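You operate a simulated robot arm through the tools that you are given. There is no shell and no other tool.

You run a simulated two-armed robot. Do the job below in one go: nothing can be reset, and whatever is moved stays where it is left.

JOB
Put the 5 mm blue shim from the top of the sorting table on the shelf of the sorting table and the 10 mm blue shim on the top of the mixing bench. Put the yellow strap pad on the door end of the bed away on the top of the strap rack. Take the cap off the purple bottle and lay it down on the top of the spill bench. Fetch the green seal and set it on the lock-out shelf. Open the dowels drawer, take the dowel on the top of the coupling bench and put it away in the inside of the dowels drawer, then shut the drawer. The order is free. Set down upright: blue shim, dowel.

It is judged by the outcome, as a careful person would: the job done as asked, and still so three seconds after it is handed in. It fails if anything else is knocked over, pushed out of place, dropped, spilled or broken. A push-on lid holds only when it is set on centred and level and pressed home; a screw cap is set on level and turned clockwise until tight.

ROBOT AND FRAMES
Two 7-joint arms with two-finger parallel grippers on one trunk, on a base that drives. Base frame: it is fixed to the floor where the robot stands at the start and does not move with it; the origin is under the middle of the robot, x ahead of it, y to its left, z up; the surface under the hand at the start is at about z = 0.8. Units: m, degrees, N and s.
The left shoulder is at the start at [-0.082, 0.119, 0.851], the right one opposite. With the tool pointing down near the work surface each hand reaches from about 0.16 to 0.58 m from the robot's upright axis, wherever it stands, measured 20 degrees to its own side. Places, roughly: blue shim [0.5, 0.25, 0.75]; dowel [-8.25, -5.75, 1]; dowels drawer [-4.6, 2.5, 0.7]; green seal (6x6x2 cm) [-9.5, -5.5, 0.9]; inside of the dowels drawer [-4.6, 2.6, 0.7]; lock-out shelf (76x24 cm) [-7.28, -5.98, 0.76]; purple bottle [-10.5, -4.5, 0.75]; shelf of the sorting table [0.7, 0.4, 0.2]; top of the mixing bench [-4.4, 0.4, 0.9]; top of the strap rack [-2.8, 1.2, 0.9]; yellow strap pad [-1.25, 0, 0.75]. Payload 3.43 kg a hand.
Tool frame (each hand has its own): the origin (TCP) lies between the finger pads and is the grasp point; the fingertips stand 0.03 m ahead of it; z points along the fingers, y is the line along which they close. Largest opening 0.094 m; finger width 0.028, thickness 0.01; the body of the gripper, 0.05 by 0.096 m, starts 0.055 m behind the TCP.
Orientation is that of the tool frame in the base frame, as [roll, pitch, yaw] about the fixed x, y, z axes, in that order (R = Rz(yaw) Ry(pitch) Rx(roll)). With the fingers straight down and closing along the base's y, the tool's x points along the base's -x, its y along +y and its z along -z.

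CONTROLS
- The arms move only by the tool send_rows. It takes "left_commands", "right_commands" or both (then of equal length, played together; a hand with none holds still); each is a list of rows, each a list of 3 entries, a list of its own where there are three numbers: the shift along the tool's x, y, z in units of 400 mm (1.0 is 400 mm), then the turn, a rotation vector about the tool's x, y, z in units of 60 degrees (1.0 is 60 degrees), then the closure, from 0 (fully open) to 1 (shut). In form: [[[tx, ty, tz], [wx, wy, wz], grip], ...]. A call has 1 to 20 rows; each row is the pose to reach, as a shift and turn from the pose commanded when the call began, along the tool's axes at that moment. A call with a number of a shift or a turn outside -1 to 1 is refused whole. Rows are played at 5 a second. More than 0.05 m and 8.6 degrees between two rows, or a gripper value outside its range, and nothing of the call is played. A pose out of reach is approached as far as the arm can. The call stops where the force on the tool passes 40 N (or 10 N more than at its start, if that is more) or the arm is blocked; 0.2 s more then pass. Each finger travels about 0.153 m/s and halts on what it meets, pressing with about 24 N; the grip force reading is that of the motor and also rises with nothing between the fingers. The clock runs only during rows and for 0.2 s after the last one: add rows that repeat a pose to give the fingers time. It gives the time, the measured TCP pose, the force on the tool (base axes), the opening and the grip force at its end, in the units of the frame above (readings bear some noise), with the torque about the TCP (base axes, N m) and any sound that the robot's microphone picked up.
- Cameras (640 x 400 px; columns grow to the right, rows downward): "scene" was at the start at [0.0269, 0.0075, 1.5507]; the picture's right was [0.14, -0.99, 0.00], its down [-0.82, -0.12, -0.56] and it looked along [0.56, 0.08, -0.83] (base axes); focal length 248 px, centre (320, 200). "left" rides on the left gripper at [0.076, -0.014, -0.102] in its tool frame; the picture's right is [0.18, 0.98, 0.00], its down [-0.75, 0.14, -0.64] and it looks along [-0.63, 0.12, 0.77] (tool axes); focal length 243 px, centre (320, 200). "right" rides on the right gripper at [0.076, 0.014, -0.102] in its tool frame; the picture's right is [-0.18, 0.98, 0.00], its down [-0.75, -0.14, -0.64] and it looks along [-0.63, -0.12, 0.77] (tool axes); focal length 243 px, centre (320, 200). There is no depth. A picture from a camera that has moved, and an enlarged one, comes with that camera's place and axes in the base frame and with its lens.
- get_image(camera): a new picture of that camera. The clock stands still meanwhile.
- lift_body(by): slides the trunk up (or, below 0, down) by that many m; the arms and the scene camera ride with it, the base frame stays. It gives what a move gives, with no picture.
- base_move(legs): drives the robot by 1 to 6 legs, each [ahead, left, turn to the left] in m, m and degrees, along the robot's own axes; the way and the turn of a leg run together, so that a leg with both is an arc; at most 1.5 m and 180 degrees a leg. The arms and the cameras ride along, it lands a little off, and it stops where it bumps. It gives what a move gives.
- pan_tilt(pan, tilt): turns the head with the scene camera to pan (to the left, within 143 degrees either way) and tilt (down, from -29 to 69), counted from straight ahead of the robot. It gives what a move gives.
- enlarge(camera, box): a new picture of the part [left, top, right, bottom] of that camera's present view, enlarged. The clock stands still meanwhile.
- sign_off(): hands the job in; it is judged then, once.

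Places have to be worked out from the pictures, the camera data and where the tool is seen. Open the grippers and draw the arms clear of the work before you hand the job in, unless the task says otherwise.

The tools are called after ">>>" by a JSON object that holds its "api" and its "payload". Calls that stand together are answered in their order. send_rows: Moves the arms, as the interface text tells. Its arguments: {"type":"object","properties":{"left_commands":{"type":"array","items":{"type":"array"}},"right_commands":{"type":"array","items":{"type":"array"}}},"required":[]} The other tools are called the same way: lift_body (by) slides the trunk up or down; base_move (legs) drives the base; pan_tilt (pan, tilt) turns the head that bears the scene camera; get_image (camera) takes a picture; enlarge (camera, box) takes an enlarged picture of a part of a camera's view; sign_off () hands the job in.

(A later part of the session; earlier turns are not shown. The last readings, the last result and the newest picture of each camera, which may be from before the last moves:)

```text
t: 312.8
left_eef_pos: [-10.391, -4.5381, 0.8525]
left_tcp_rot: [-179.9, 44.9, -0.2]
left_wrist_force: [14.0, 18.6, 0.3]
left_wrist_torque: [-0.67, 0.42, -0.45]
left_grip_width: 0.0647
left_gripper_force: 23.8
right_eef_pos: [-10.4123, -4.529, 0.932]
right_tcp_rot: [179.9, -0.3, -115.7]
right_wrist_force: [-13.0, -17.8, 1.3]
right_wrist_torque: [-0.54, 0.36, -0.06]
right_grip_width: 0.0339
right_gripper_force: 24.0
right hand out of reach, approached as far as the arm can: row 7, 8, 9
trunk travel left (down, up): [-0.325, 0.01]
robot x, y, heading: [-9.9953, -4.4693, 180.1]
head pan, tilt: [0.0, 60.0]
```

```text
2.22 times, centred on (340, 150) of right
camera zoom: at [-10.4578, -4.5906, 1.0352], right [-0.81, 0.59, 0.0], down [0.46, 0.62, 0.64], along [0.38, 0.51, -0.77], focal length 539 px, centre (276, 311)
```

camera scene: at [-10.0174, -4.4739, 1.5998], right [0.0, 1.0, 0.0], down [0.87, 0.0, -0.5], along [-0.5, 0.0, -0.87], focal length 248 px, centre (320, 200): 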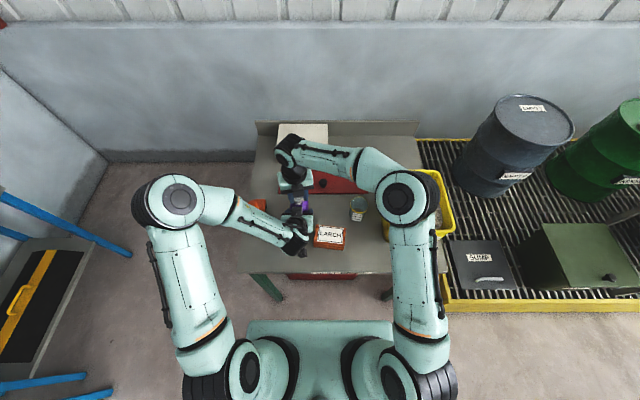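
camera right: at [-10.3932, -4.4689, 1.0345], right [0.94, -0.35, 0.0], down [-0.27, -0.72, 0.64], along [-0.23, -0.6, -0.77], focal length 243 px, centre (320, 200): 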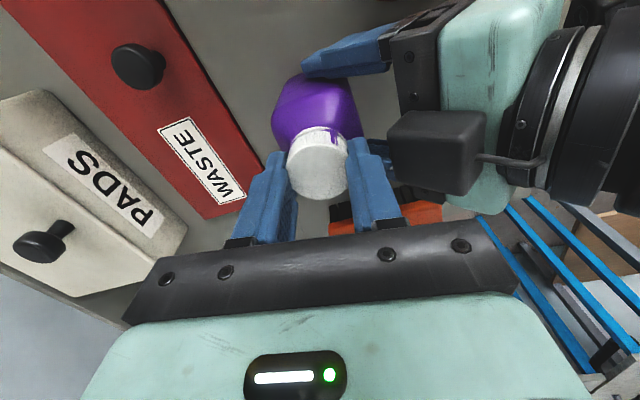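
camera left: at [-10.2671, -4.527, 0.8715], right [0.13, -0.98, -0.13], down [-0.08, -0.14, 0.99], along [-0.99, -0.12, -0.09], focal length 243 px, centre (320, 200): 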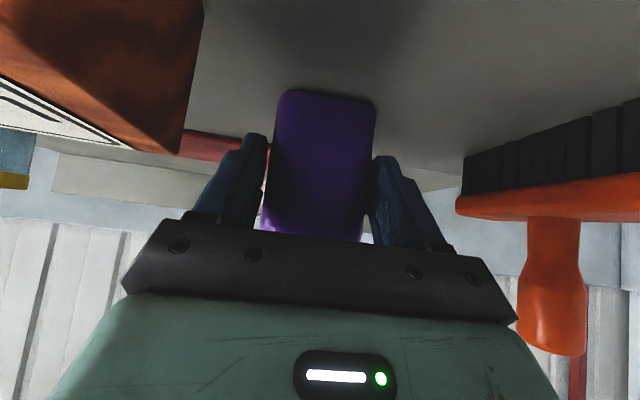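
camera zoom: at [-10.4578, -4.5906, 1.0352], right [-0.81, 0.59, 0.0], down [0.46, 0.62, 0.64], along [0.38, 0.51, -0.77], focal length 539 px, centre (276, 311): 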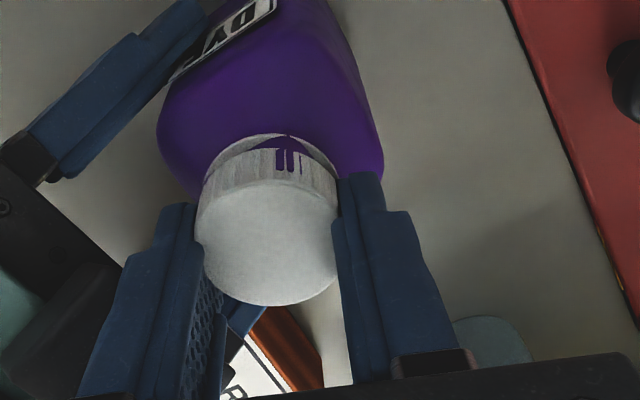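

The wrist reached its limit at about 225° of turn. I ease back 18° to remove the side load, then test by lifting gently.

>>> {"api": "send_rows", "payload": {"right_commands": [[[0, 0, 0], [0, 0, 0.12], 1], [[0, 0, 0], [0, 0, 0.24], 1], [[0, 0, 0], [0, 0, 0.3], 1], [[0, 0, 0], [0, 0, 0.3], 1]]}}

>>> {"api": "send_rows", "payload": {"right_commands": [[[0, 0, -0.006], [0, 0, 0], 1], [[0, 0, -0.012], [0, 0, 0], 1], [[0, 0, -0.012], [0, 0, 0], 1]]}}

>>> {"api": "enlarge", "payload": {"camera": "right", "box": [220, 60, 460, 240]}}

```text
t: 313.8
left_eef_pos: [-10.394, -4.54, 0.8519]
left_tcp_rot: [-180.0, 45.1, 0.1]
left_wrist_force: [4.2, 18.3, -6.9]
left_wrist_torque: [-1.07, 0.15, -0.46]
left_grip_width: 0.065
left_gripper_force: 24.0
right_eef_pos: [-10.4126, -4.5283, 0.933]
right_tcp_rot: [180.0, 0.0, -133.7]
right_wrist_force: [-4.7, -17.4, 3.6]
right_wrist_torque: [-0.46, 0.06, 0.08]
right_grip_width: 0.0337
right_gripper_force: 24.2
trunk travel left (down, up): [-0.325, 0.01]
robot x, y, heading: [-9.993, -4.4691, 180.1]
head pan, tilt: [0.0, 60.0]
```

```text
t: 314.6
left_eef_pos: [-10.3929, -4.538, 0.8547]
left_tcp_rot: [-179.9, 45.4, -0.1]
left_wrist_force: [9.6, 18.5, 13.8]
left_wrist_torque: [-0.89, 0.76, -0.44]
left_grip_width: 0.0652
left_gripper_force: 24.1
right_eef_pos: [-10.4108, -4.5259, 0.9371]
right_tcp_rot: [179.8, 0.0, -133.8]
right_wrist_force: [-11.0, -19.4, -17.6]
right_wrist_torque: [-0.44, 0.27, -0.02]
right_grip_width: 0.0336
right_gripper_force: 23.6
trunk travel left (down, up): [-0.325, 0.01]
robot x, y, heading: [-9.9925, -4.469, 180.0]
head pan, tilt: [0.0, 60.0]
```

```text
2.22 times, centred on (340, 150) of right
camera zoom: at [-10.4749, -4.5716, 1.0388], right [-0.58, 0.81, 0.0], down [0.62, 0.45, 0.64], along [0.52, 0.37, -0.77], focal length 539 px, centre (276, 311)
```

zoom: 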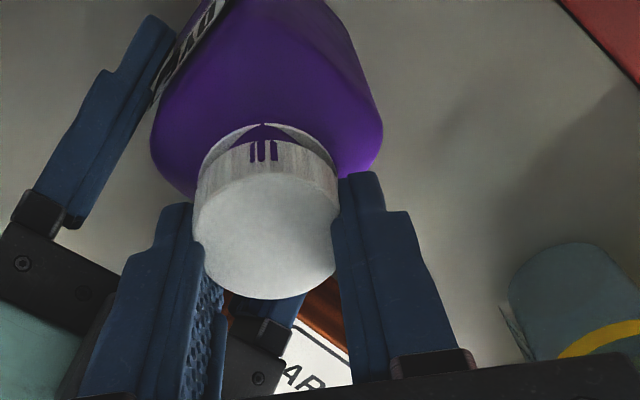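

The cap is still threaded. I centre the hand again, open slightly, rise clear, and turn the wrist back for another long turn.

>>> {"api": "send_rows", "payload": {"right_commands": [[[0.037, -0.008, 0.0105], [0, 0, 0], 1], [[0.037, -0.008, 0.0105], [0, 0, 0], 1], [[0.037, -0.008, 0.0105], [0, 0, 0], 0.6], [[0.037, -0.008, 0.0105], [0, 0, 0], 0.47], [[0.037, -0.008, 0.0105], [0, 0, 0], 0.47], [[0.037, -0.008, -0.06], [0, 0, 0], 0.47], [[0.037, -0.008, -0.15], [0, 0, 0], 0.47], [[0.037, -0.008, -0.15], [0, 0, 0], 0.47]]}}

>>> {"api": "enlarge", "payload": {"camera": "right", "box": [220, 0, 460, 180]}}

>>> {"api": "get_image", "payload": {"camera": "left"}}

```text
t: 316.4
left_eef_pos: [-10.3928, -4.5402, 0.8528]
left_tcp_rot: [180.0, 45.1, -0.1]
left_wrist_force: [-0.7, -0.3, -2.7]
left_wrist_torque: [-0.01, -0.11, -0.01]
left_grip_width: 0.0639
left_gripper_force: 24.1
right_eef_pos: [-10.4196, -4.5402, 0.9982]
right_tcp_rot: [179.7, 0.0, -133.7]
right_wrist_force: [0.2, -0.6, 0.5]
right_wrist_torque: [0.01, 0.01, -0.03]
right_grip_width: 0.0499
right_gripper_force: 0.1
trunk travel left (down, up): [-0.325, 0.01]
robot x, y, heading: [-10.0001, -4.4712, 179.9]
head pan, tilt: [0.0, 60.0]
```

```text
2.22 times, centred on (340, 90) of right
camera zoom: at [-10.482, -4.5871, 1.0996], right [-0.58, 0.81, 0.0], down [0.62, 0.45, 0.64], along [0.52, 0.38, -0.77], focal length 539 px, centre (276, 444)
```

zoom: 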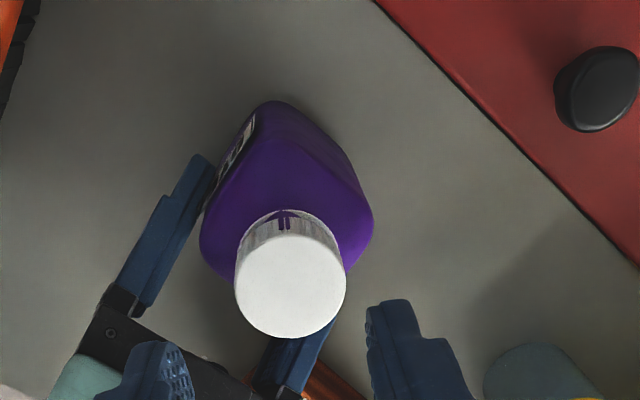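

```text
taken
camera left: at [-10.2674, -4.527, 0.8714], right [0.13, -0.98, -0.13], down [-0.08, -0.14, 0.99], along [-0.99, -0.12, -0.09], focal length 243 px, centre (320, 200)
```

left: 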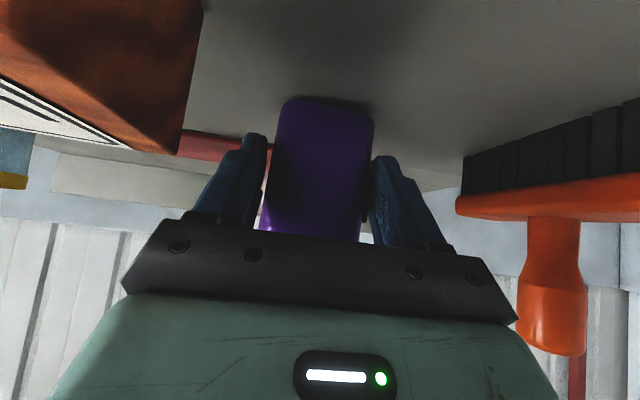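

The bottle is still in place. I turn the wrist back clockwise about 290° in the air.

>>> {"api": "send_rows", "payload": {"right_commands": [[[0, 0, 0], [0, 0, 0.14], 0.47], [[0, 0, 0], [0, 0, 0.28], 0.47], [[0, 0, 0], [0, 0, 0.42], 0.47], [[0, 0, 0], [0, 0, 0.56], 0.47], [[0, 0, 0], [0, 0, 0.7], 0.47], [[0, 0, 0], [0, 0, 0.84], 0.47], [[0, 0, 0], [0, 0, 0.98], 0.47]]}}

>>> {"api": "send_rows", "payload": {"right_commands": [[[0, 0, 0], [0, 0, 0.14], 0.47], [[0, 0, 0], [0, 0, 0.28], 0.47], [[0, 0, 0], [0, 0, 0.42], 0.47], [[0, 0, 0], [0, 0, 0.56], 0.47], [[0, 0, 0], [0, 0, 0.7], 0.47], [[0, 0, 0], [0, 0, 0.84], 0.47], [[0, 0, 0], [0, 0, 0.98], 0.47]]}}

>>> {"api": "send_rows", "payload": {"right_commands": [[[0, 0, 0], [0, 0, 0.14], 0.47], [[0, 0, 0], [0, 0, 0.28], 0.47], [[0, 0, 0], [0, 0, 0.42], 0.47], [[0, 0, 0], [0, 0, 0.56], 0.47], [[0, 0, 0], [0, 0, 0.7], 0.47], [[0, 0, 0], [0, 0, 0.84], 0.47], [[0, 0, 0], [0, 0, 0.98], 0.47]]}}

>>> {"api": "send_rows", "payload": {"right_commands": [[[0, 0, 0], [0, 0, 0.14], 0.47], [[0, 0, 0], [0, 0, 0.28], 0.47], [[0, 0, 0], [0, 0, 0.42], 0.47], [[0, 0, 0], [0, 0, 0.56], 0.47], [[0, 0, 0], [0, 0, 0.7], 0.47], [[0, 0, 0], [0, 0, 0.84], 0.47], [[0, 0, 0], [0, 0, 0.98], 0.47]]}}

>>> {"api": "send_rows", "payload": {"right_commands": [[[0, 0, 0], [0, 0, 0.14], 0.47], [[0, 0, 0], [0, 0, 0.28], 0.47], [[0, 0, 0], [0, 0, 0.42], 0.47], [[0, 0, 0], [0, 0, 0.56], 0.47], [[0, 0, 0], [0, 0, 0.7], 0.47], [[0, 0, 0], [0, 0, 0.7], 0.47]]}}

>>> {"api": "get_image", "payload": {"camera": "right"}}

```text
t: 318.0
left_eef_pos: [-10.3921, -4.54, 0.8534]
left_tcp_rot: [179.9, 45.1, 0.0]
left_wrist_force: [-0.5, 0.1, -2.9]
left_wrist_torque: [0.01, -0.09, -0.01]
left_grip_width: 0.064
left_gripper_force: 23.9
right_eef_pos: [-10.4204, -4.5389, 0.9984]
right_tcp_rot: [180.0, -0.2, 167.3]
right_wrist_force: [-0.2, -0.4, -0.7]
right_wrist_torque: [0.02, 0.02, 0.01]
right_grip_width: 0.0496
right_gripper_force: 0.0
trunk travel left (down, up): [-0.325, 0.01]
robot x, y, heading: [-9.9993, -4.4735, 180.1]
head pan, tilt: [0.0, 60.0]
```

```text
t: 319.6
left_eef_pos: [-10.3933, -4.5401, 0.852]
left_tcp_rot: [179.9, 45.2, 0.0]
left_wrist_force: [-0.1, 0.2, -3.8]
left_wrist_torque: [-0.03, -0.08, -0.01]
left_grip_width: 0.0637
left_gripper_force: 23.9
right_eef_pos: [-10.4194, -4.5381, 0.997]
right_tcp_rot: [-179.9, -0.1, 108.5]
right_wrist_force: [0.2, 0.2, 0.5]
right_wrist_torque: [0.03, -0.01, -0.01]
right_grip_width: 0.0498
right_gripper_force: 0.0
trunk travel left (down, up): [-0.325, 0.01]
robot x, y, heading: [-9.9966, -4.4716, 179.9]
head pan, tilt: [0.0, 60.0]
```

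```text
t: 321.2
left_eef_pos: [-10.3926, -4.5402, 0.852]
left_tcp_rot: [180.0, 45.1, 0.0]
left_wrist_force: [-0.2, -0.3, -3.2]
left_wrist_torque: [0.01, -0.13, -0.01]
left_grip_width: 0.0643
left_gripper_force: 24.0
right_eef_pos: [-10.4199, -4.5402, 0.9972]
right_tcp_rot: [-179.8, 0.1, 49.8]
right_wrist_force: [0.2, 0.5, -0.1]
right_wrist_torque: [0.02, 0.01, 0.0]
right_grip_width: 0.0501
right_gripper_force: 0.0
trunk travel left (down, up): [-0.325, 0.01]
robot x, y, heading: [-9.993, -4.4714, 180.1]
head pan, tilt: [0.0, 60.0]
```

```text
t: 322.8
left_eef_pos: [-10.3922, -4.5404, 0.8535]
left_tcp_rot: [-180.0, 45.1, 0.0]
left_wrist_force: [-0.7, 0.1, -2.8]
left_wrist_torque: [-0.04, -0.1, 0.01]
left_grip_width: 0.0641
left_gripper_force: 23.8
right_eef_pos: [-10.4201, -4.5401, 0.9978]
right_tcp_rot: [-179.9, 0.1, -9.2]
right_wrist_force: [0.4, -0.1, 0.2]
right_wrist_torque: [-0.02, -0.01, 0.0]
right_grip_width: 0.0498
right_gripper_force: 0.1
trunk travel left (down, up): [-0.325, 0.01]
robot x, y, heading: [-9.9968, -4.4703, 179.9]
head pan, tilt: [0.0, 60.0]
```

```text
t: 324.2
left_eef_pos: [-10.3936, -4.5399, 0.8531]
left_tcp_rot: [180.0, 45.1, 0.0]
left_wrist_force: [-0.3, -0.4, -3.9]
left_wrist_torque: [0.0, -0.08, 0.03]
left_grip_width: 0.0641
left_gripper_force: 24.0
right_eef_pos: [-10.4195, -4.5409, 0.997]
right_tcp_rot: [179.9, 0.2, -50.9]
right_wrist_force: [0.4, 0.4, -0.2]
right_wrist_torque: [0.04, 0.0, 0.01]
right_grip_width: 0.0498
right_gripper_force: 0.0
trunk travel left (down, up): [-0.325, 0.01]
robot x, y, heading: [-9.9957, -4.47, 179.9]
head pan, tilt: [0.0, 60.0]
```

```text
taken
camera right: at [-10.3825, -4.6091, 1.0987], right [-0.88, -0.47, 0.0], down [-0.36, 0.67, 0.64], along [-0.31, 0.57, -0.76], focal length 243 px, centre (320, 200)
```

right: 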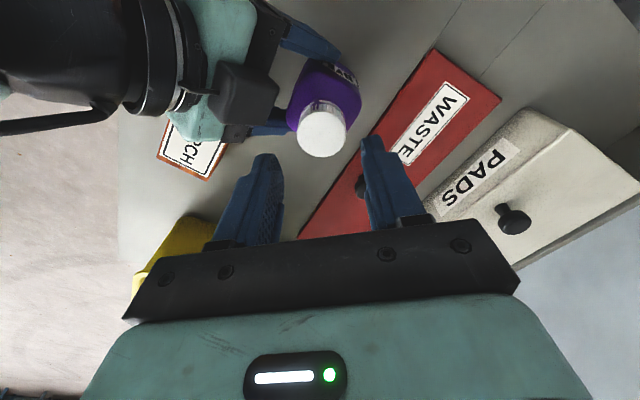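

The cap is centred under the hand. I descend, grip, and make a second long counterclockwise turn.

>>> {"api": "send_rows", "payload": {"right_commands": [[[-0.003, 0.003, 0.05], [0, 0, 0], 0.52], [[-0.005, 0.005, 0.11], [0, 0, 0], 0.52], [[-0.005, 0.005, 0.155], [0, 0, 0], 0.52], [[-0.005, 0.005, 0.155], [0, 0, 0], 0.7], [[-0.005, 0.005, 0.155], [0, 0, 0], 1], [[-0.005, 0.005, 0.155], [0, 0, 0], 1], [[-0.005, 0.005, 0.155], [0, 0, 0], 1]]}}

>>> {"api": "send_rows", "payload": {"right_commands": [[[0, 0, 0], [0, 0, -0.14], 1], [[0, 0, 0], [0, 0, -0.28], 1], [[0, 0, 0], [0, 0, -0.42], 1], [[0, 0, 0], [0, 0, -0.56], 1], [[0, 0, 0], [0, 0, -0.7], 1], [[0, 0, 0], [0, 0, -0.84], 1], [[0, 0, -0.001], [0, 0, -0.98], 1]]}}

>>> {"api": "send_rows", "payload": {"right_commands": [[[0, 0, 0], [0, 0, -0.14], 1], [[0, 0, 0], [0, 0, -0.28], 1], [[0, 0, 0], [0, 0, -0.42], 1], [[0, 0, 0], [0, 0, -0.56], 1], [[0, 0, 0], [0, 0, -0.7], 1], [[0, 0, 0], [0, 0, -0.84], 1], [[0, 0, -0.001], [0, 0, -0.98], 1]]}}

>>> {"api": "enlarge", "payload": {"camera": "right", "box": [220, 60, 460, 240]}}

```text
t: 325.8
left_eef_pos: [-10.3922, -4.5412, 0.8527]
left_tcp_rot: [-180.0, 45.0, 0.1]
left_wrist_force: [-7.1, -3.2, -8.2]
left_wrist_torque: [0.2, -0.61, 0.13]
left_grip_width: 0.0643
left_gripper_force: 24.1
right_eef_pos: [-10.4215, -4.5411, 0.9362]
right_tcp_rot: [-180.0, 0.2, -50.9]
right_wrist_force: [7.6, 3.1, 5.0]
right_wrist_torque: [0.1, -0.26, 0.0]
right_grip_width: 0.0344
right_gripper_force: 23.9
trunk travel left (down, up): [-0.325, 0.01]
robot x, y, heading: [-9.9947, -4.4709, 180.0]
head pan, tilt: [0.0, 60.0]
```

```text
t: 327.4
left_eef_pos: [-10.3919, -4.5396, 0.8539]
left_tcp_rot: [-180.0, 45.1, 0.1]
left_wrist_force: [-1.1, -0.7, -3.6]
left_wrist_torque: [0.3, -0.35, 0.04]
left_grip_width: 0.064
left_gripper_force: 23.9
right_eef_pos: [-10.4227, -4.5384, 0.9351]
right_tcp_rot: [-179.8, 0.2, 8.0]
right_wrist_force: [2.8, 0.7, 0.0]
right_wrist_torque: [-0.25, 0.11, -0.02]
right_grip_width: 0.0341
right_gripper_force: 24.3
trunk travel left (down, up): [-0.325, 0.01]
robot x, y, heading: [-9.9922, -4.4685, 179.7]
head pan, tilt: [0.0, 60.0]
```

```text
t: 329.0
left_eef_pos: [-10.3924, -4.5405, 0.8528]
left_tcp_rot: [180.0, 45.0, -0.1]
left_wrist_force: [1.0, -0.7, -2.9]
left_wrist_torque: [0.07, -0.13, 0.01]
left_grip_width: 0.0641
left_gripper_force: 24.4
right_eef_pos: [-10.4223, -4.5399, 0.9356]
right_tcp_rot: [-179.9, -0.1, 66.8]
right_wrist_force: [0.3, 0.8, -0.8]
right_wrist_torque: [-0.01, 0.0, -0.01]
right_grip_width: 0.0337
right_gripper_force: 23.6
trunk travel left (down, up): [-0.325, 0.01]
robot x, y, heading: [-9.9965, -4.4706, 179.9]
head pan, tilt: [0.0, 60.0]
```

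```text
2.22 times, centred on (340, 150) of right
camera zoom: at [-10.3793, -4.4754, 1.0375], right [0.83, -0.56, 0.0], down [-0.43, -0.64, 0.64], along [-0.36, -0.53, -0.77], focal length 539 px, centre (276, 311)
```

zoom: 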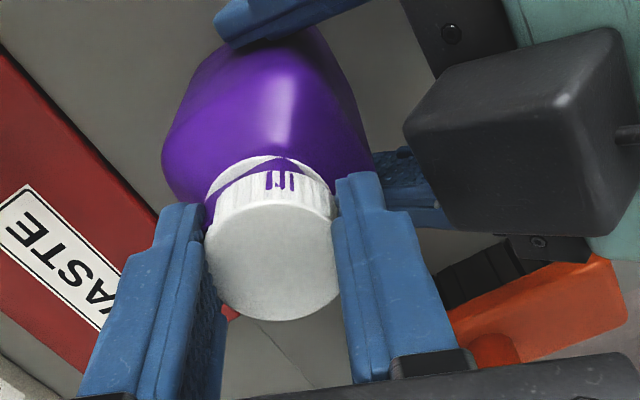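

The forces have dropped to about zero, so the cap looks free. I lift gently to test.

>>> {"api": "send_rows", "payload": {"right_commands": [[[0, 0, -0.012], [0, 0, 0], 1], [[0, 0, -0.025], [0, 0, 0], 1], [[0, 0, -0.025], [0, 0, 0], 1]]}}

>>> {"api": "enlarge", "payload": {"camera": "right", "box": [220, 60, 460, 240]}}

```text
t: 329.8
left_eef_pos: [-10.3928, -4.5403, 0.8532]
left_tcp_rot: [180.0, 45.1, 0.0]
left_wrist_force: [-0.5, -0.8, -2.4]
left_wrist_torque: [0.0, -0.1, 0.01]
left_grip_width: 0.0639
left_gripper_force: 24.7
right_eef_pos: [-10.4209, -4.5387, 0.9461]
right_tcp_rot: [-179.9, 0.0, 66.7]
right_wrist_force: [-0.1, 0.5, -0.6]
right_wrist_torque: [0.03, 0.02, 0.04]
right_grip_width: 0.0337
right_gripper_force: 24.0
trunk travel left (down, up): [-0.325, 0.01]
robot x, y, heading: [-9.9922, -4.4721, 179.9]
head pan, tilt: [0.0, 60.0]
```

```text
2.22 times, centred on (340, 150) of right
camera zoom: at [-10.3785, -4.4755, 1.0478], right [0.83, -0.56, 0.0], down [-0.43, -0.64, 0.64], along [-0.36, -0.53, -0.77], focal length 539 px, centre (276, 311)
```

zoom: 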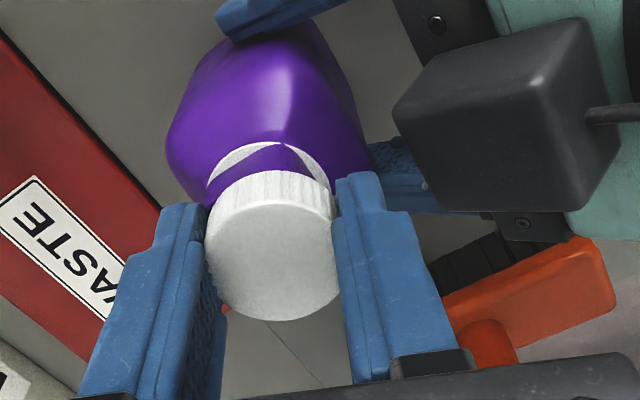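

The cap is off. I lift it 8.5 cm and carry it to the free spot at the front of the spill bench, about (-10.255,-4.33).

>>> {"api": "send_rows", "payload": {"right_commands": [[[0, 0, -0.07], [0, 0, 0], 1], [[0, 0, -0.14], [0, 0, 0], 1], [[0, 0, -0.21], [0, 0, 0], 1], [[0, 0, -0.21], [0, 0, 0], 1]]}}

>>> {"api": "send_rows", "payload": {"right_commands": [[[0.08, 0.02, 0], [0, 0, 0.125], 1], [[0.16, 0.04, 0], [0, 0, 0.25], 1], [[0.24, 0.065, 0], [0, 0, 0.375], 1], [[0.32, 0.087, 0], [0, 0, 0.5], 1], [[0.4, 0.11, 0], [0, 0, 0.625], 1], [[0.48, 0.13, 0], [0, 0, 0.75], 1], [[0.56, 0.15, 0], [0, 0, 0.875], 1], [[0.644, 0.174, 0], [0, 0, 1.0], 1], [[0.644, 0.174, 0], [0, 0, 1.0], 1]]}}

>>> {"api": "get_image", "payload": {"camera": "right"}}

>>> {"api": "get_image", "payload": {"camera": "scene"}}

```text
t: 330.8
left_eef_pos: [-10.3928, -4.5394, 0.8533]
left_tcp_rot: [-180.0, 45.2, -0.1]
left_wrist_force: [0.1, -0.7, -2.3]
left_wrist_torque: [0.02, -0.05, 0.0]
left_grip_width: 0.064
left_gripper_force: 24.3
right_eef_pos: [-10.4216, -4.5394, 1.0301]
right_tcp_rot: [-179.8, -0.2, 66.7]
right_wrist_force: [-0.1, 0.1, -0.2]
right_wrist_torque: [-0.04, 0.01, 0.0]
right_grip_width: 0.0338
right_gripper_force: 24.3
trunk travel left (down, up): [-0.325, 0.01]
robot x, y, heading: [-9.9989, -4.4676, 180.1]
head pan, tilt: [0.0, 60.0]
```

```text
t: 332.8
left_eef_pos: [-10.393, -4.5394, 0.8519]
left_tcp_rot: [180.0, 45.1, 0.0]
left_wrist_force: [-1.4, -0.7, -2.4]
left_wrist_torque: [0.01, -0.11, 0.01]
left_grip_width: 0.0637
left_gripper_force: 24.3
right_eef_pos: [-10.254, -4.329, 1.0319]
right_tcp_rot: [-179.7, 0.1, 6.6]
right_wrist_force: [0.0, 0.1, -0.5]
right_wrist_torque: [0.01, -0.03, -0.03]
right_grip_width: 0.0336
right_gripper_force: 23.9
trunk travel left (down, up): [-0.325, 0.01]
robot x, y, heading: [-9.9924, -4.4688, 180.2]
head pan, tilt: [0.0, 60.0]
```

```text
taken
camera right: at [-10.1768, -4.3342, 1.1338], right [-0.07, -1.0, 0.0], down [-0.76, 0.05, 0.64], along [-0.64, 0.05, -0.77], focal length 243 px, centre (320, 200)
```

right: 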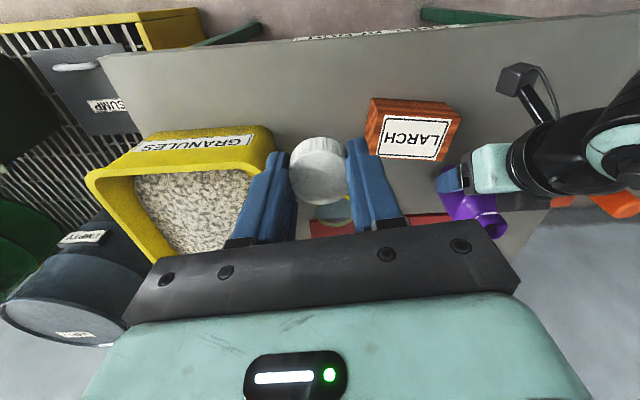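

```text
taken
camera scene: at [-10.0181, -4.4745, 1.5998], right [0.0, 1.0, 0.0], down [0.87, 0.0, -0.5], along [-0.5, 0.0, -0.87], focal length 248 px, centre (320, 200)
```

scene: 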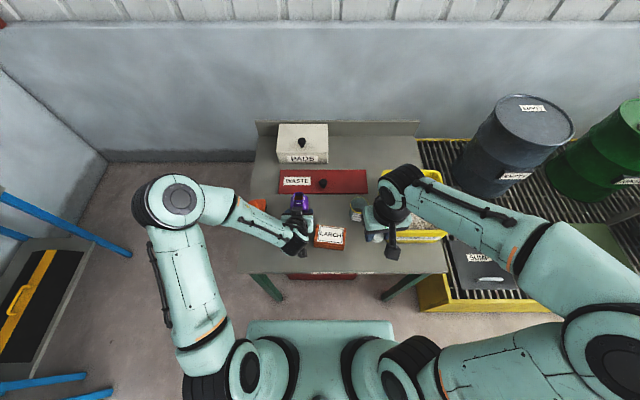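

The GRANULES corner is close, so I shift to (-10.255,-4.365) and lower the cap to near the bench.

>>> {"api": "send_rows", "payload": {"right_commands": [[[-0.01, 0.09, 0.0], [0, 0, 0], 1], [[-0.01, 0.09, 0.1], [0, 0, 0], 1], [[-0.01, 0.09, 0.2], [0, 0, 0], 1], [[-0.01, 0.09, 0.3], [0, 0, 0], 1], [[-0.01, 0.09, 0.39], [0, 0, 0], 1], [[-0.01, 0.09, 0.44], [0, 0, 0], 1], [[-0.01, 0.09, 0.46], [0, 0, 0], 1], [[-0.01, 0.09, 0.46], [0, 0, 0], 1]]}}

>>> {"api": "get_image", "payload": {"camera": "right"}}

```text
t: 334.6
left_eef_pos: [-10.3929, -4.5387, 0.8528]
left_tcp_rot: [179.9, 45.1, 0.0]
left_wrist_force: [-0.2, -0.3, -2.9]
left_wrist_torque: [-0.01, -0.1, 0.01]
left_grip_width: 0.0641
left_gripper_force: 23.9
right_eef_pos: [-10.2577, -4.3643, 0.8468]
right_tcp_rot: [-179.9, 0.1, 6.6]
right_wrist_force: [0.1, 0.2, -0.2]
right_wrist_torque: [0.0, 0.02, 0.0]
right_grip_width: 0.0336
right_gripper_force: 24.3
trunk travel left (down, up): [-0.325, 0.01]
robot x, y, heading: [-9.9959, -4.4719, 180.3]
head pan, tilt: [0.0, 60.0]
```

```text
taken
camera right: at [-10.1797, -4.3701, 0.9487], right [-0.07, -1.0, 0.0], down [-0.76, 0.05, 0.64], along [-0.64, 0.05, -0.77], focal length 243 px, centre (320, 200)
```

right: 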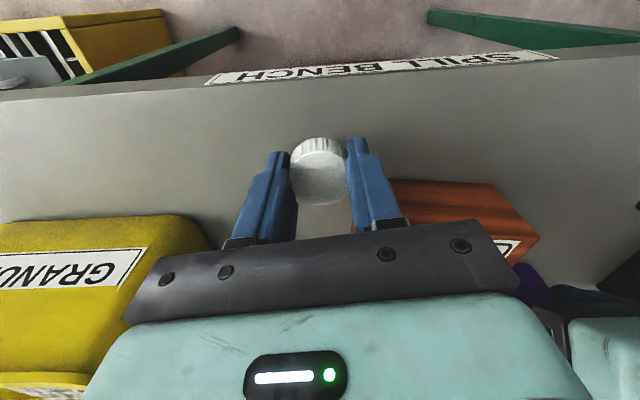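

Clear. I lower in small steps until it touches.

>>> {"api": "send_rows", "payload": {"right_commands": [[[0, 0, 0.01], [0, 0, 0], 1], [[0, 0, 0.02], [0, 0, 0], 1], [[0, 0, 0.028], [0, 0, 0], 1], [[0, 0, 0.036], [0, 0, 0], 1], [[0, 0, 0.036], [0, 0, 0], 1]]}}

```text
t: 335.8
left_eef_pos: [-10.3923, -4.5404, 0.8528]
left_tcp_rot: [180.0, 45.1, 0.0]
left_wrist_force: [0.3, 0.2, -2.8]
left_wrist_torque: [-0.02, -0.08, 0.01]
left_grip_width: 0.0638
left_gripper_force: 23.8
right_eef_pos: [-10.2572, -4.3649, 0.832]
right_tcp_rot: [-179.9, 0.1, 6.8]
right_wrist_force: [-0.3, -0.6, 0.3]
right_wrist_torque: [0.0, 0.02, 0.0]
right_grip_width: 0.0338
right_gripper_force: 24.1
trunk travel left (down, up): [-0.325, 0.01]
robot x, y, heading: [-9.9971, -4.4753, 179.8]
head pan, tilt: [0.0, 60.0]
```

>>> {"api": "send_rows", "payload": {"right_commands": [[[0, 0, 0.005], [0, 0, 0], 1], [[0, 0, 0.01], [0, 0, 0], 1], [[0, 0, 0.015], [0, 0, 0], 1], [[0, 0, 0.02], [0, 0, 0], 1], [[0, 0, 0.02], [0, 0, 0], 1]]}}

>>> {"api": "get_image", "payload": {"camera": "right"}}

```text
t: 336.5
left_eef_pos: [-10.391, -4.5396, 0.8539]
left_tcp_rot: [180.0, 45.2, 0.0]
left_wrist_force: [0.5, 0.0, -2.3]
left_wrist_torque: [-0.03, -0.11, -0.01]
left_grip_width: 0.0641
left_gripper_force: 24.6
right_eef_pos: [-10.2568, -4.366, 0.8307]
right_tcp_rot: [-179.9, 0.3, 6.7]
right_wrist_force: [6.6, 3.2, 28.8]
right_wrist_torque: [-0.45, -0.65, 0.11]
right_grip_width: 0.0335
right_gripper_force: 24.0
trunk travel left (down, up): [-0.325, 0.01]
robot x, y, heading: [-9.9993, -4.4728, 179.8]
head pan, tilt: [0.0, 60.0]
stopped in row 3 (right hand): the force on the tool passed its limit at 46 N (the readings are from after the stop); the commanded pose is now the measured one
```

```text
taken
camera right: at [-10.179, -4.372, 0.9313], right [-0.07, -1.0, 0.0], down [-0.76, 0.05, 0.65], along [-0.64, 0.04, -0.76], focal length 243 px, centre (320, 200)
```

right: 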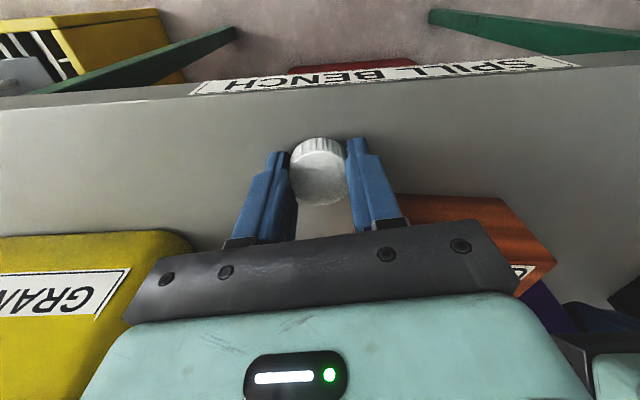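

Touched down. I ease up 1 mm, open, and rise straight up.

>>> {"api": "send_rows", "payload": {"right_commands": [[[0, 0, -0.003], [0, 0, 0], 1], [[0, 0, -0.003], [0, 0, 0], 0.55], [[0, 0, -0.003], [0, 0, 0], 0.45], [[0, 0, -0.003], [0, 0, 0], 0.45], [[0, 0, -0.05], [0, 0, 0], 0.45], [[0, 0, -0.15], [0, 0, 0], 0.45], [[0, 0, -0.26], [0, 0, 0], 0.45], [[0, 0, -0.38], [0, 0, 0], 0.45], [[0, 0, -0.5], [0, 0, 0], 0.45], [[0, 0, -0.5], [0, 0, 0], 0.45]]}}

>>> {"api": "get_image", "payload": {"camera": "right"}}

```text
t: 338.7
left_eef_pos: [-10.3934, -4.5405, 0.8533]
left_tcp_rot: [179.9, 45.1, 0.0]
left_wrist_force: [0.5, 0.1, -3.6]
left_wrist_torque: [-0.02, -0.08, 0.0]
left_grip_width: 0.0638
left_gripper_force: 24.3
right_eef_pos: [-10.2557, -4.3636, 1.028]
right_tcp_rot: [-179.9, 0.1, 6.7]
right_wrist_force: [0.2, 0.4, 0.3]
right_wrist_torque: [-0.02, 0.02, 0.03]
right_grip_width: 0.0517
right_gripper_force: 0.0
trunk travel left (down, up): [-0.325, 0.01]
robot x, y, heading: [-9.9954, -4.4719, 179.8]
head pan, tilt: [0.0, 60.0]
```

```text
taken
camera right: at [-10.1793, -4.3699, 1.1291], right [-0.07, -1.0, 0.0], down [-0.76, 0.05, 0.64], along [-0.64, 0.04, -0.76], focal length 243 px, centre (320, 200)
```

right: 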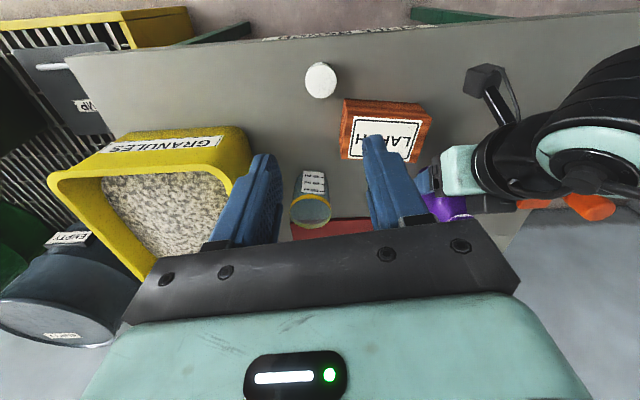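

The cap lies on the bench. The left wrist feels about 3 N of weight, so the bottle may hang slightly. I lower it a few millimetres until it rests.

>>> {"api": "send_rows", "payload": {"left_commands": [[[0.003, 0, 0.003], [0, 0, 0], 1], [[0.006, 0, 0.006], [0, 0, 0], 1], [[0.006, 0, 0.006], [0, 0, 0], 1]]}}

```text
t: 339.5
left_eef_pos: [-10.3929, -4.5386, 0.85]
left_tcp_rot: [-179.9, 45.4, 0.0]
left_wrist_force: [3.2, -0.2, 8.9]
left_wrist_torque: [0.25, 0.54, 0.0]
left_grip_width: 0.0638
left_gripper_force: 24.5
right_eef_pos: [-10.2565, -4.3639, 1.0278]
right_tcp_rot: [-179.9, 0.3, 6.7]
right_wrist_force: [0.4, 0.2, -0.2]
right_wrist_torque: [0.06, -0.02, -0.01]
right_grip_width: 0.0519
right_gripper_force: 0.0
trunk travel left (down, up): [-0.325, 0.01]
robot x, y, heading: [-9.9959, -4.4737, 179.7]
head pan, tilt: [0.0, 60.0]
```

The bottle now rests on the bench. I open the left hand and back it off along its axis.

>>> {"api": "send_rows", "payload": {"left_commands": [[[0, 0, 0], [0, 0, 0], 0.7], [[0, 0, 0], [0, 0, 0], 0.25], [[0, 0, 0], [0, 0, 0], 0.15], [[0, 0, 0], [0, 0, 0], 0.15], [[0, 0, -0.06], [0, 0, 0], 0.1], [[0, 0, -0.14], [0, 0, 0], 0.1], [[0, 0, -0.23], [0, 0, 0], 0.1], [[0, 0, -0.32], [0, 0, 0], 0.1], [[0, 0, -0.32], [0, 0, 0], 0.1]]}}

>>> {"api": "get_image", "payload": {"camera": "left"}}

>>> {"api": "get_image", "payload": {"camera": "scene"}}

```text
t: 341.5
left_eef_pos: [-10.3244, -4.5266, 0.9458]
left_tcp_rot: [-179.9, 45.1, 0.0]
left_wrist_force: [-0.8, 0.2, -0.7]
left_wrist_torque: [0.01, 0.01, 0.0]
left_grip_width: 0.0846
left_gripper_force: 0.0
left hand out of reach, approached as far as the arm can: row 7, 8, 9
right_eef_pos: [-10.2576, -4.3645, 1.0267]
right_tcp_rot: [-180.0, 0.2, 6.6]
right_wrist_force: [0.2, -0.2, 0.6]
right_wrist_torque: [-0.01, 0.0, -0.03]
right_grip_width: 0.0517
right_gripper_force: 0.1
trunk travel left (down, up): [-0.325, 0.01]
robot x, y, heading: [-9.9975, -4.476, 179.9]
head pan, tilt: [0.0, 60.0]
```

```text
taken
camera left: at [-10.1996, -4.5132, 0.9641], right [0.13, -0.98, -0.13], down [-0.08, -0.14, 0.99], along [-0.99, -0.12, -0.09], focal length 243 px, centre (320, 200)
```

left: 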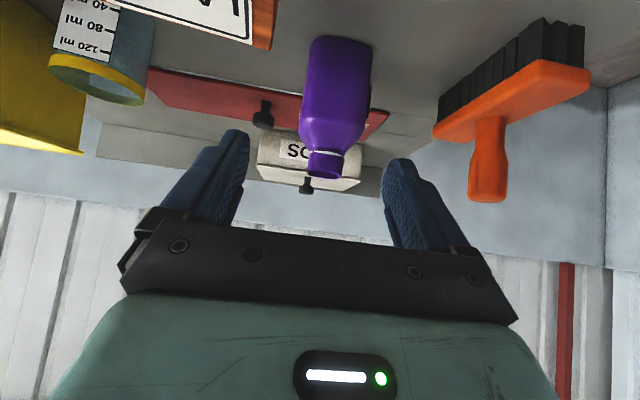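

```text
taken
camera scene: at [-10.0176, -4.4741, 1.5998], right [0.0, 1.0, 0.0], down [0.87, 0.0, -0.5], along [-0.5, 0.0, -0.87], focal length 248 px, centre (320, 200)
```

scene: 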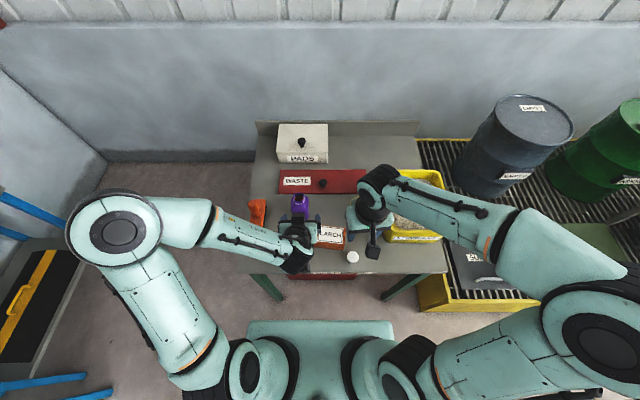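

The bottle stands uncapped with the cap on the bench. I drive straight back 0.5 m, then return the left hand to a tool-down pose.

>>> {"api": "base_move", "payload": {"legs": [[-0.5, 0, 0]]}}

>>> {"api": "enlarge", "payload": {"camera": "scene", "box": [200, 0, 460, 160]}}

>>> {"api": "pan_tilt", "payload": {"pan": 0, "tilt": 30}}

>>> {"api": "enlarge", "payload": {"camera": "scene", "box": [220, 150, 440, 300]}}

```text
t: 344.4
left_eef_pos: [-9.8257, -4.527, 0.9452]
left_tcp_rot: [-179.9, 45.2, 0.5]
left_wrist_force: [0.4, 0.1, 0.0]
left_wrist_torque: [0.02, -0.01, -0.02]
left_grip_width: 0.0846
left_gripper_force: 0.1
right_eef_pos: [-9.757, -4.3651, 1.0284]
right_tcp_rot: [-179.8, 0.2, 7.0]
right_wrist_force: [-0.3, -0.9, -0.1]
right_wrist_torque: [0.01, 0.0, 0.01]
right_grip_width: 0.0517
right_gripper_force: 0.0
trunk travel left (down, up): [-0.325, 0.01]
robot x, y, heading: [-9.4971, -4.4699, -179.8]
head pan, tilt: [0.0, 60.0]
```

```text
2.46 times, centred on (330, 80) of scene
camera zoom: at [-9.5182, -4.4728, 1.5999], right [-0.01, 1.0, 0.0], down [0.87, 0.01, -0.5], along [-0.5, 0.0, -0.87], focal length 610 px, centre (295, 495)
```

zoom: 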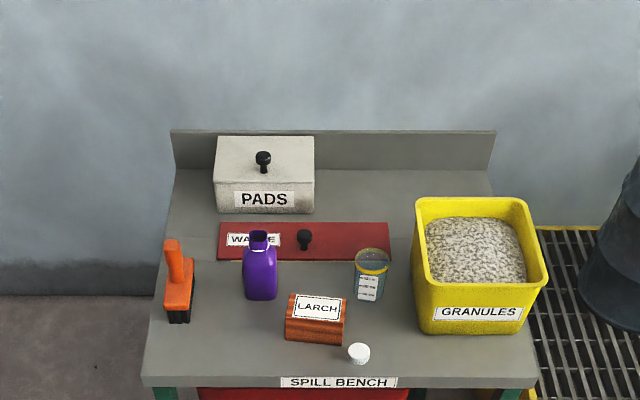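

```text
t: 345.4
left_eef_pos: [-9.826, -4.5286, 0.9445]
left_tcp_rot: [179.9, 45.1, 0.4]
left_wrist_force: [0.4, -0.6, -0.3]
left_wrist_torque: [-0.02, 0.01, -0.02]
left_grip_width: 0.0845
left_gripper_force: 0.1
right_eef_pos: [-9.759, -4.3641, 1.027]
right_tcp_rot: [-179.9, 0.2, 7.1]
right_wrist_force: [-0.4, -0.7, 0.4]
right_wrist_torque: [-0.03, -0.01, 0.0]
right_grip_width: 0.0517
right_gripper_force: 0.0
trunk travel left (down, up): [-0.325, 0.01]
robot x, y, heading: [-9.491, -4.4688, -180.0]
head pan, tilt: [0.0, 30.0]
```

```text
2.67 times, centred on (330, 225) of scene
camera zoom: at [-9.542, -4.4729, 1.6418], right [-0.01, 1.0, 0.0], down [0.5, 0.0, -0.87], along [-0.87, -0.01, -0.5], focal length 661 px, centre (293, 133)
```

zoom: 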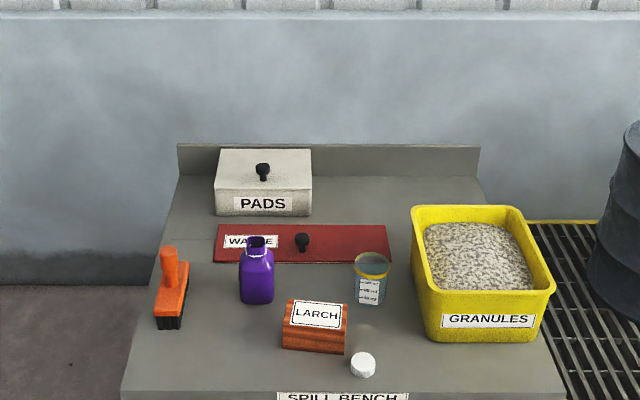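

The bottle and cap are as wanted. I bring the left hand back to tool-down at the side, turn to face the coupling bench (-y) and move toward the seals.

>>> {"api": "send_rows", "payload": {"left_commands": [[[-0.007, 0.08, -0.04], [0, 0.1, 0], 0], [[-0.015, 0.16, -0.09], [0, 0.2, 0], 0], [[-0.022, 0.25, -0.14], [0, 0.3, 0], 0], [[-0.03, 0.34, -0.19], [0, 0.42, 0], 0], [[-0.037, 0.43, -0.24], [0, 0.54, 0], 0], [[-0.045, 0.52, -0.28], [0, 0.65, 0], 0], [[-0.051, 0.605, -0.32], [0, 0.75, 0], 0], [[-0.051, 0.605, -0.32], [0, 0.75, 0], 0]]}}

>>> {"api": "base_move", "payload": {"legs": [[0, 0, 90], [0.4, 0.08, 0]]}}

>>> {"api": "pan_tilt", "payload": {"pan": 0, "tilt": 45}}

>>> {"api": "get_image", "payload": {"camera": "scene"}}

```text
t: 347.2
left_eef_pos: [-9.7462, -4.7702, 1.0536]
left_tcp_rot: [-180.0, 0.0, 0.5]
left_wrist_force: [0.4, 0.2, -0.2]
left_wrist_torque: [-0.03, 0.01, 0.0]
left_grip_width: 0.0939
left_gripper_force: 0.0
right_eef_pos: [-9.7582, -4.3647, 1.0282]
right_tcp_rot: [-179.9, 0.2, 7.1]
right_wrist_force: [-0.2, 0.2, 0.1]
right_wrist_torque: [0.03, 0.02, 0.02]
right_grip_width: 0.0514
right_gripper_force: 0.1
trunk travel left (down, up): [-0.325, 0.01]
robot x, y, heading: [-9.4949, -4.4692, -179.6]
head pan, tilt: [0.0, 30.0]
```

```text
t: 353.6
left_eef_pos: [-9.0971, -5.1119, 1.0527]
left_tcp_rot: [179.9, 0.0, 92.1]
left_wrist_force: [-0.2, 0.4, -0.6]
left_wrist_torque: [0.0, 0.03, 0.0]
left_grip_width: 0.0936
left_gripper_force: 0.0
right_eef_pos: [-9.5031, -5.1341, 1.028]
right_tcp_rot: [-179.9, 0.1, 98.8]
right_wrist_force: [0.0, -0.3, 0.3]
right_wrist_torque: [-0.03, 0.0, -0.03]
right_grip_width: 0.0517
right_gripper_force: 0.2
trunk travel left (down, up): [-0.325, 0.01]
robot x, y, heading: [-9.4064, -4.8698, -88.1]
head pan, tilt: [0.0, 30.0]
```

```text
t: 354.4
left_eef_pos: [-9.0982, -5.1107, 1.0526]
left_tcp_rot: [-180.0, 0.1, 92.1]
left_wrist_force: [0.6, -0.5, -0.5]
left_wrist_torque: [-0.01, 0.01, 0.0]
left_grip_width: 0.0939
left_gripper_force: 0.0
right_eef_pos: [-9.5034, -5.1343, 1.0266]
right_tcp_rot: [-179.9, 0.2, 98.8]
right_wrist_force: [-0.4, -0.5, -0.1]
right_wrist_torque: [0.01, 0.01, 0.01]
right_grip_width: 0.0517
right_gripper_force: 0.0
trunk travel left (down, up): [-0.325, 0.01]
robot x, y, heading: [-9.4064, -4.867, -87.9]
head pan, tilt: [0.0, 45.0]
```

```text
taken
camera scene: at [-9.4031, -4.9093, 1.6194], right [-1.0, -0.03, 0.0], down [-0.02, 0.71, -0.71], along [0.02, -0.71, -0.71], focal length 248 px, centre (320, 200)
```

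scene: 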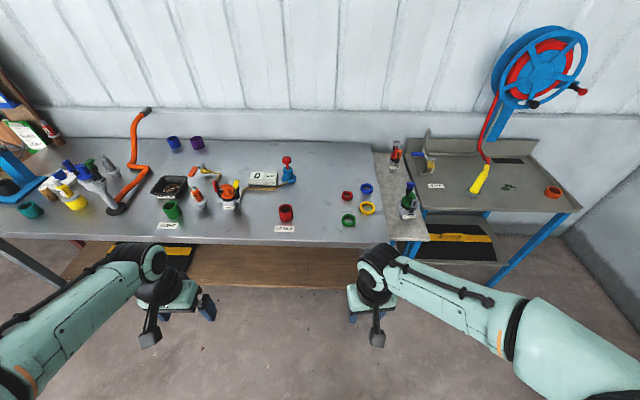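

>>> {"api": "enlarge", "payload": {"camera": "scene", "box": [260, 140, 440, 270]}}

>>> {"api": "get_image", "payload": {"camera": "right"}}

```text
3.08 times, centred on (350, 205) of scene
camera zoom: at [-9.4031, -4.9093, 1.6194], right [-1.0, -0.03, 0.0], down [-0.02, 0.71, -0.71], along [0.02, -0.71, -0.71], focal length 763 px, centre (228, 185)
```

zoom: 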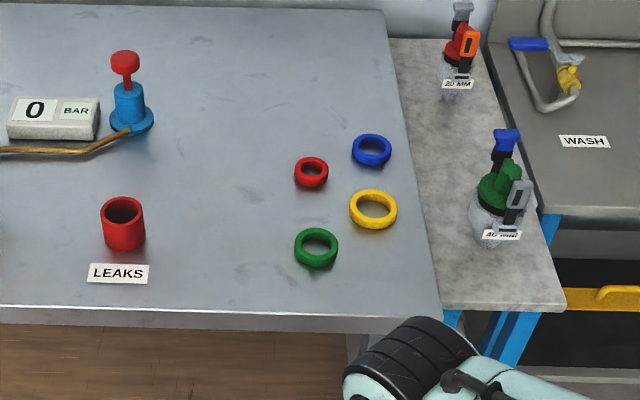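

```text
taken
camera right: at [-9.5001, -5.0567, 1.1286], right [1.0, -0.03, 0.0], down [-0.02, -0.76, 0.65], along [-0.02, -0.65, -0.76], focal length 243 px, centre (320, 200)
```

right: 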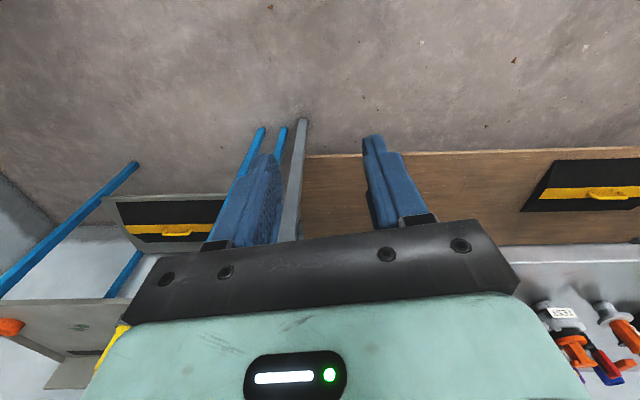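

The green ring is centred at (-9.498,-5.549), bench top at z≈0.86. I move forward 0.2 m and straighten.

>>> {"api": "base_move", "payload": {"legs": [[0, 0, -2], [0.2, 0, 0]]}}

>>> {"api": "get_image", "payload": {"camera": "right"}}

>>> {"api": "get_image", "payload": {"camera": "scene"}}

```text
t: 356.4
left_eef_pos: [-9.1033, -5.3243, 1.0523]
left_tcp_rot: [-179.9, 0.1, 90.5]
left_wrist_force: [-0.2, 0.0, -0.3]
left_wrist_torque: [0.02, -0.01, -0.04]
left_grip_width: 0.094
left_gripper_force: 0.2
right_eef_pos: [-9.5085, -5.3358, 1.0271]
right_tcp_rot: [-179.9, 0.1, 97.2]
right_wrist_force: [-0.2, -0.7, -0.8]
right_wrist_torque: [-0.01, 0.0, -0.01]
right_grip_width: 0.0517
right_gripper_force: 0.1
trunk travel left (down, up): [-0.325, 0.01]
robot x, y, heading: [-9.4024, -5.0699, -89.6]
head pan, tilt: [0.0, 45.0]
```

```text
taken
camera right: at [-9.5046, -5.2574, 1.1284], right [1.0, -0.06, 0.0], down [-0.05, -0.76, 0.65], along [-0.04, -0.64, -0.76], focal length 243 px, centre (320, 200)
```

right: 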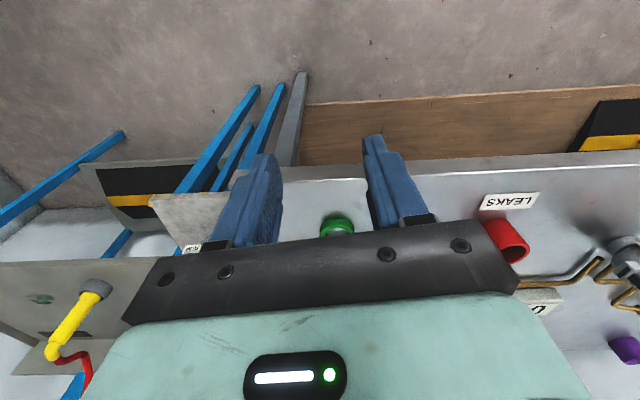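

```text
taken
camera scene: at [-9.4034, -5.1129, 1.6191], right [-1.0, -0.01, 0.0], down [0.0, 0.71, -0.71], along [0.0, -0.71, -0.71], focal length 248 px, centre (320, 200)
```

scene: 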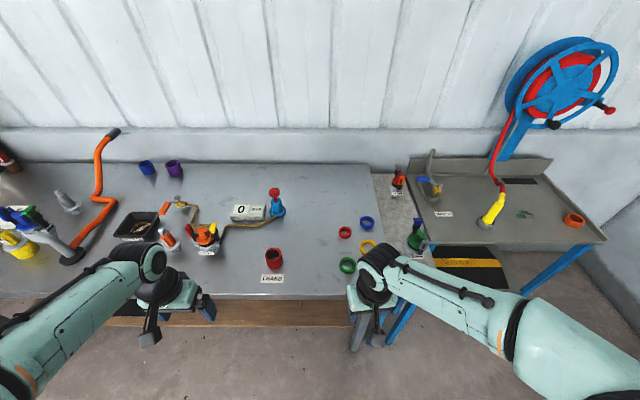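

I move the right hand over the green ring.

>>> {"api": "send_rows", "payload": {"right_commands": [[[-0.1, -0.01, 0], [0, 0, 0.03], 0.1], [[-0.2, -0.02, 0], [0, 0, 0.06], 0.1], [[-0.3, -0.03, 0], [0, 0, 0.09], 0.1], [[-0.4, -0.04, 0], [0, 0, 0.12], 0.1], [[-0.5, -0.04, 0.04], [0, 0, 0.12], 0.1], [[-0.5315, -0.0405, 0.0925], [0, 0, 0.12], 0.1], [[-0.5315, -0.0405, 0.0925], [0, 0, 0.12], 0.1]]}}

>>> {"api": "get_image", "payload": {"camera": "right"}}

```text
t: 358.0
left_eef_pos: [-9.1026, -5.3228, 1.052]
left_tcp_rot: [-179.9, 0.2, 90.5]
left_wrist_force: [-0.3, 0.3, 0.2]
left_wrist_torque: [-0.01, 0.0, 0.03]
left_grip_width: 0.0942
left_gripper_force: 0.1
right_eef_pos: [-9.4993, -5.5493, 0.9903]
right_tcp_rot: [-179.9, 0.3, 89.9]
right_wrist_force: [0.7, 0.2, 0.6]
right_wrist_torque: [0.01, 0.03, 0.0]
right_grip_width: 0.0847
right_gripper_force: 0.1
trunk travel left (down, up): [-0.325, 0.01]
robot x, y, heading: [-9.3999, -5.0714, -89.5]
head pan, tilt: [0.0, 45.0]
```

```text
taken
camera right: at [-9.4856, -5.4733, 1.0915], right [0.98, -0.19, 0.0], down [-0.14, -0.75, 0.65], along [-0.12, -0.63, -0.76], focal length 243 px, centre (320, 200)
```

right: 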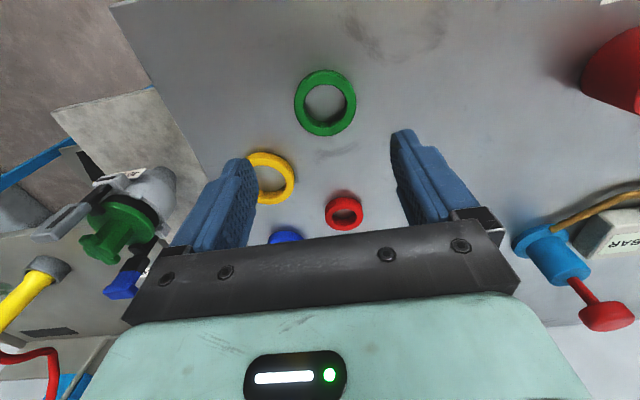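

The ring is about 5 mm off centre. I correct, descend, and check contact height near the bench before closing.

>>> {"api": "send_rows", "payload": {"right_commands": [[[0.012, 0.011, 0.08], [0, 0, 0], 0.1], [[0.012, 0.011, 0.16], [0, 0, 0], 0.1], [[0.012, 0.011, 0.22], [0, 0, 0], 0.1], [[0.012, 0.011, 0.22], [0, 0, 0], 0.1]]}}

>>> {"api": "get_image", "payload": {"camera": "right"}}

```text
t: 359.0
left_eef_pos: [-9.1039, -5.3249, 1.0521]
left_tcp_rot: [180.0, 0.1, 90.5]
left_wrist_force: [0.4, 0.9, -0.4]
left_wrist_torque: [0.0, 0.0, -0.02]
left_grip_width: 0.0937
left_gripper_force: 0.0
right_eef_pos: [-9.4938, -5.5433, 0.9033]
right_tcp_rot: [-179.8, 0.4, 89.9]
right_wrist_force: [-0.4, 0.4, 0.6]
right_wrist_torque: [0.0, 0.01, 0.0]
right_grip_width: 0.0845
right_gripper_force: 0.0
trunk travel left (down, up): [-0.325, 0.01]
robot x, y, heading: [-9.3998, -5.0771, -89.6]
head pan, tilt: [0.0, 45.0]
```

```text
taken
camera right: at [-9.4802, -5.4668, 1.0041], right [0.98, -0.19, 0.0], down [-0.14, -0.75, 0.65], along [-0.12, -0.63, -0.76], focal length 243 px, centre (320, 200)
```

right: 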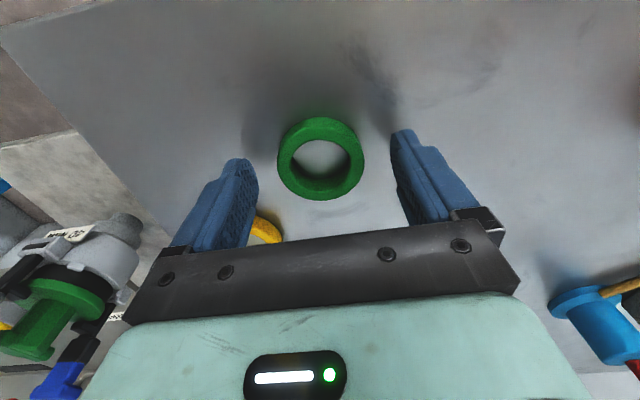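

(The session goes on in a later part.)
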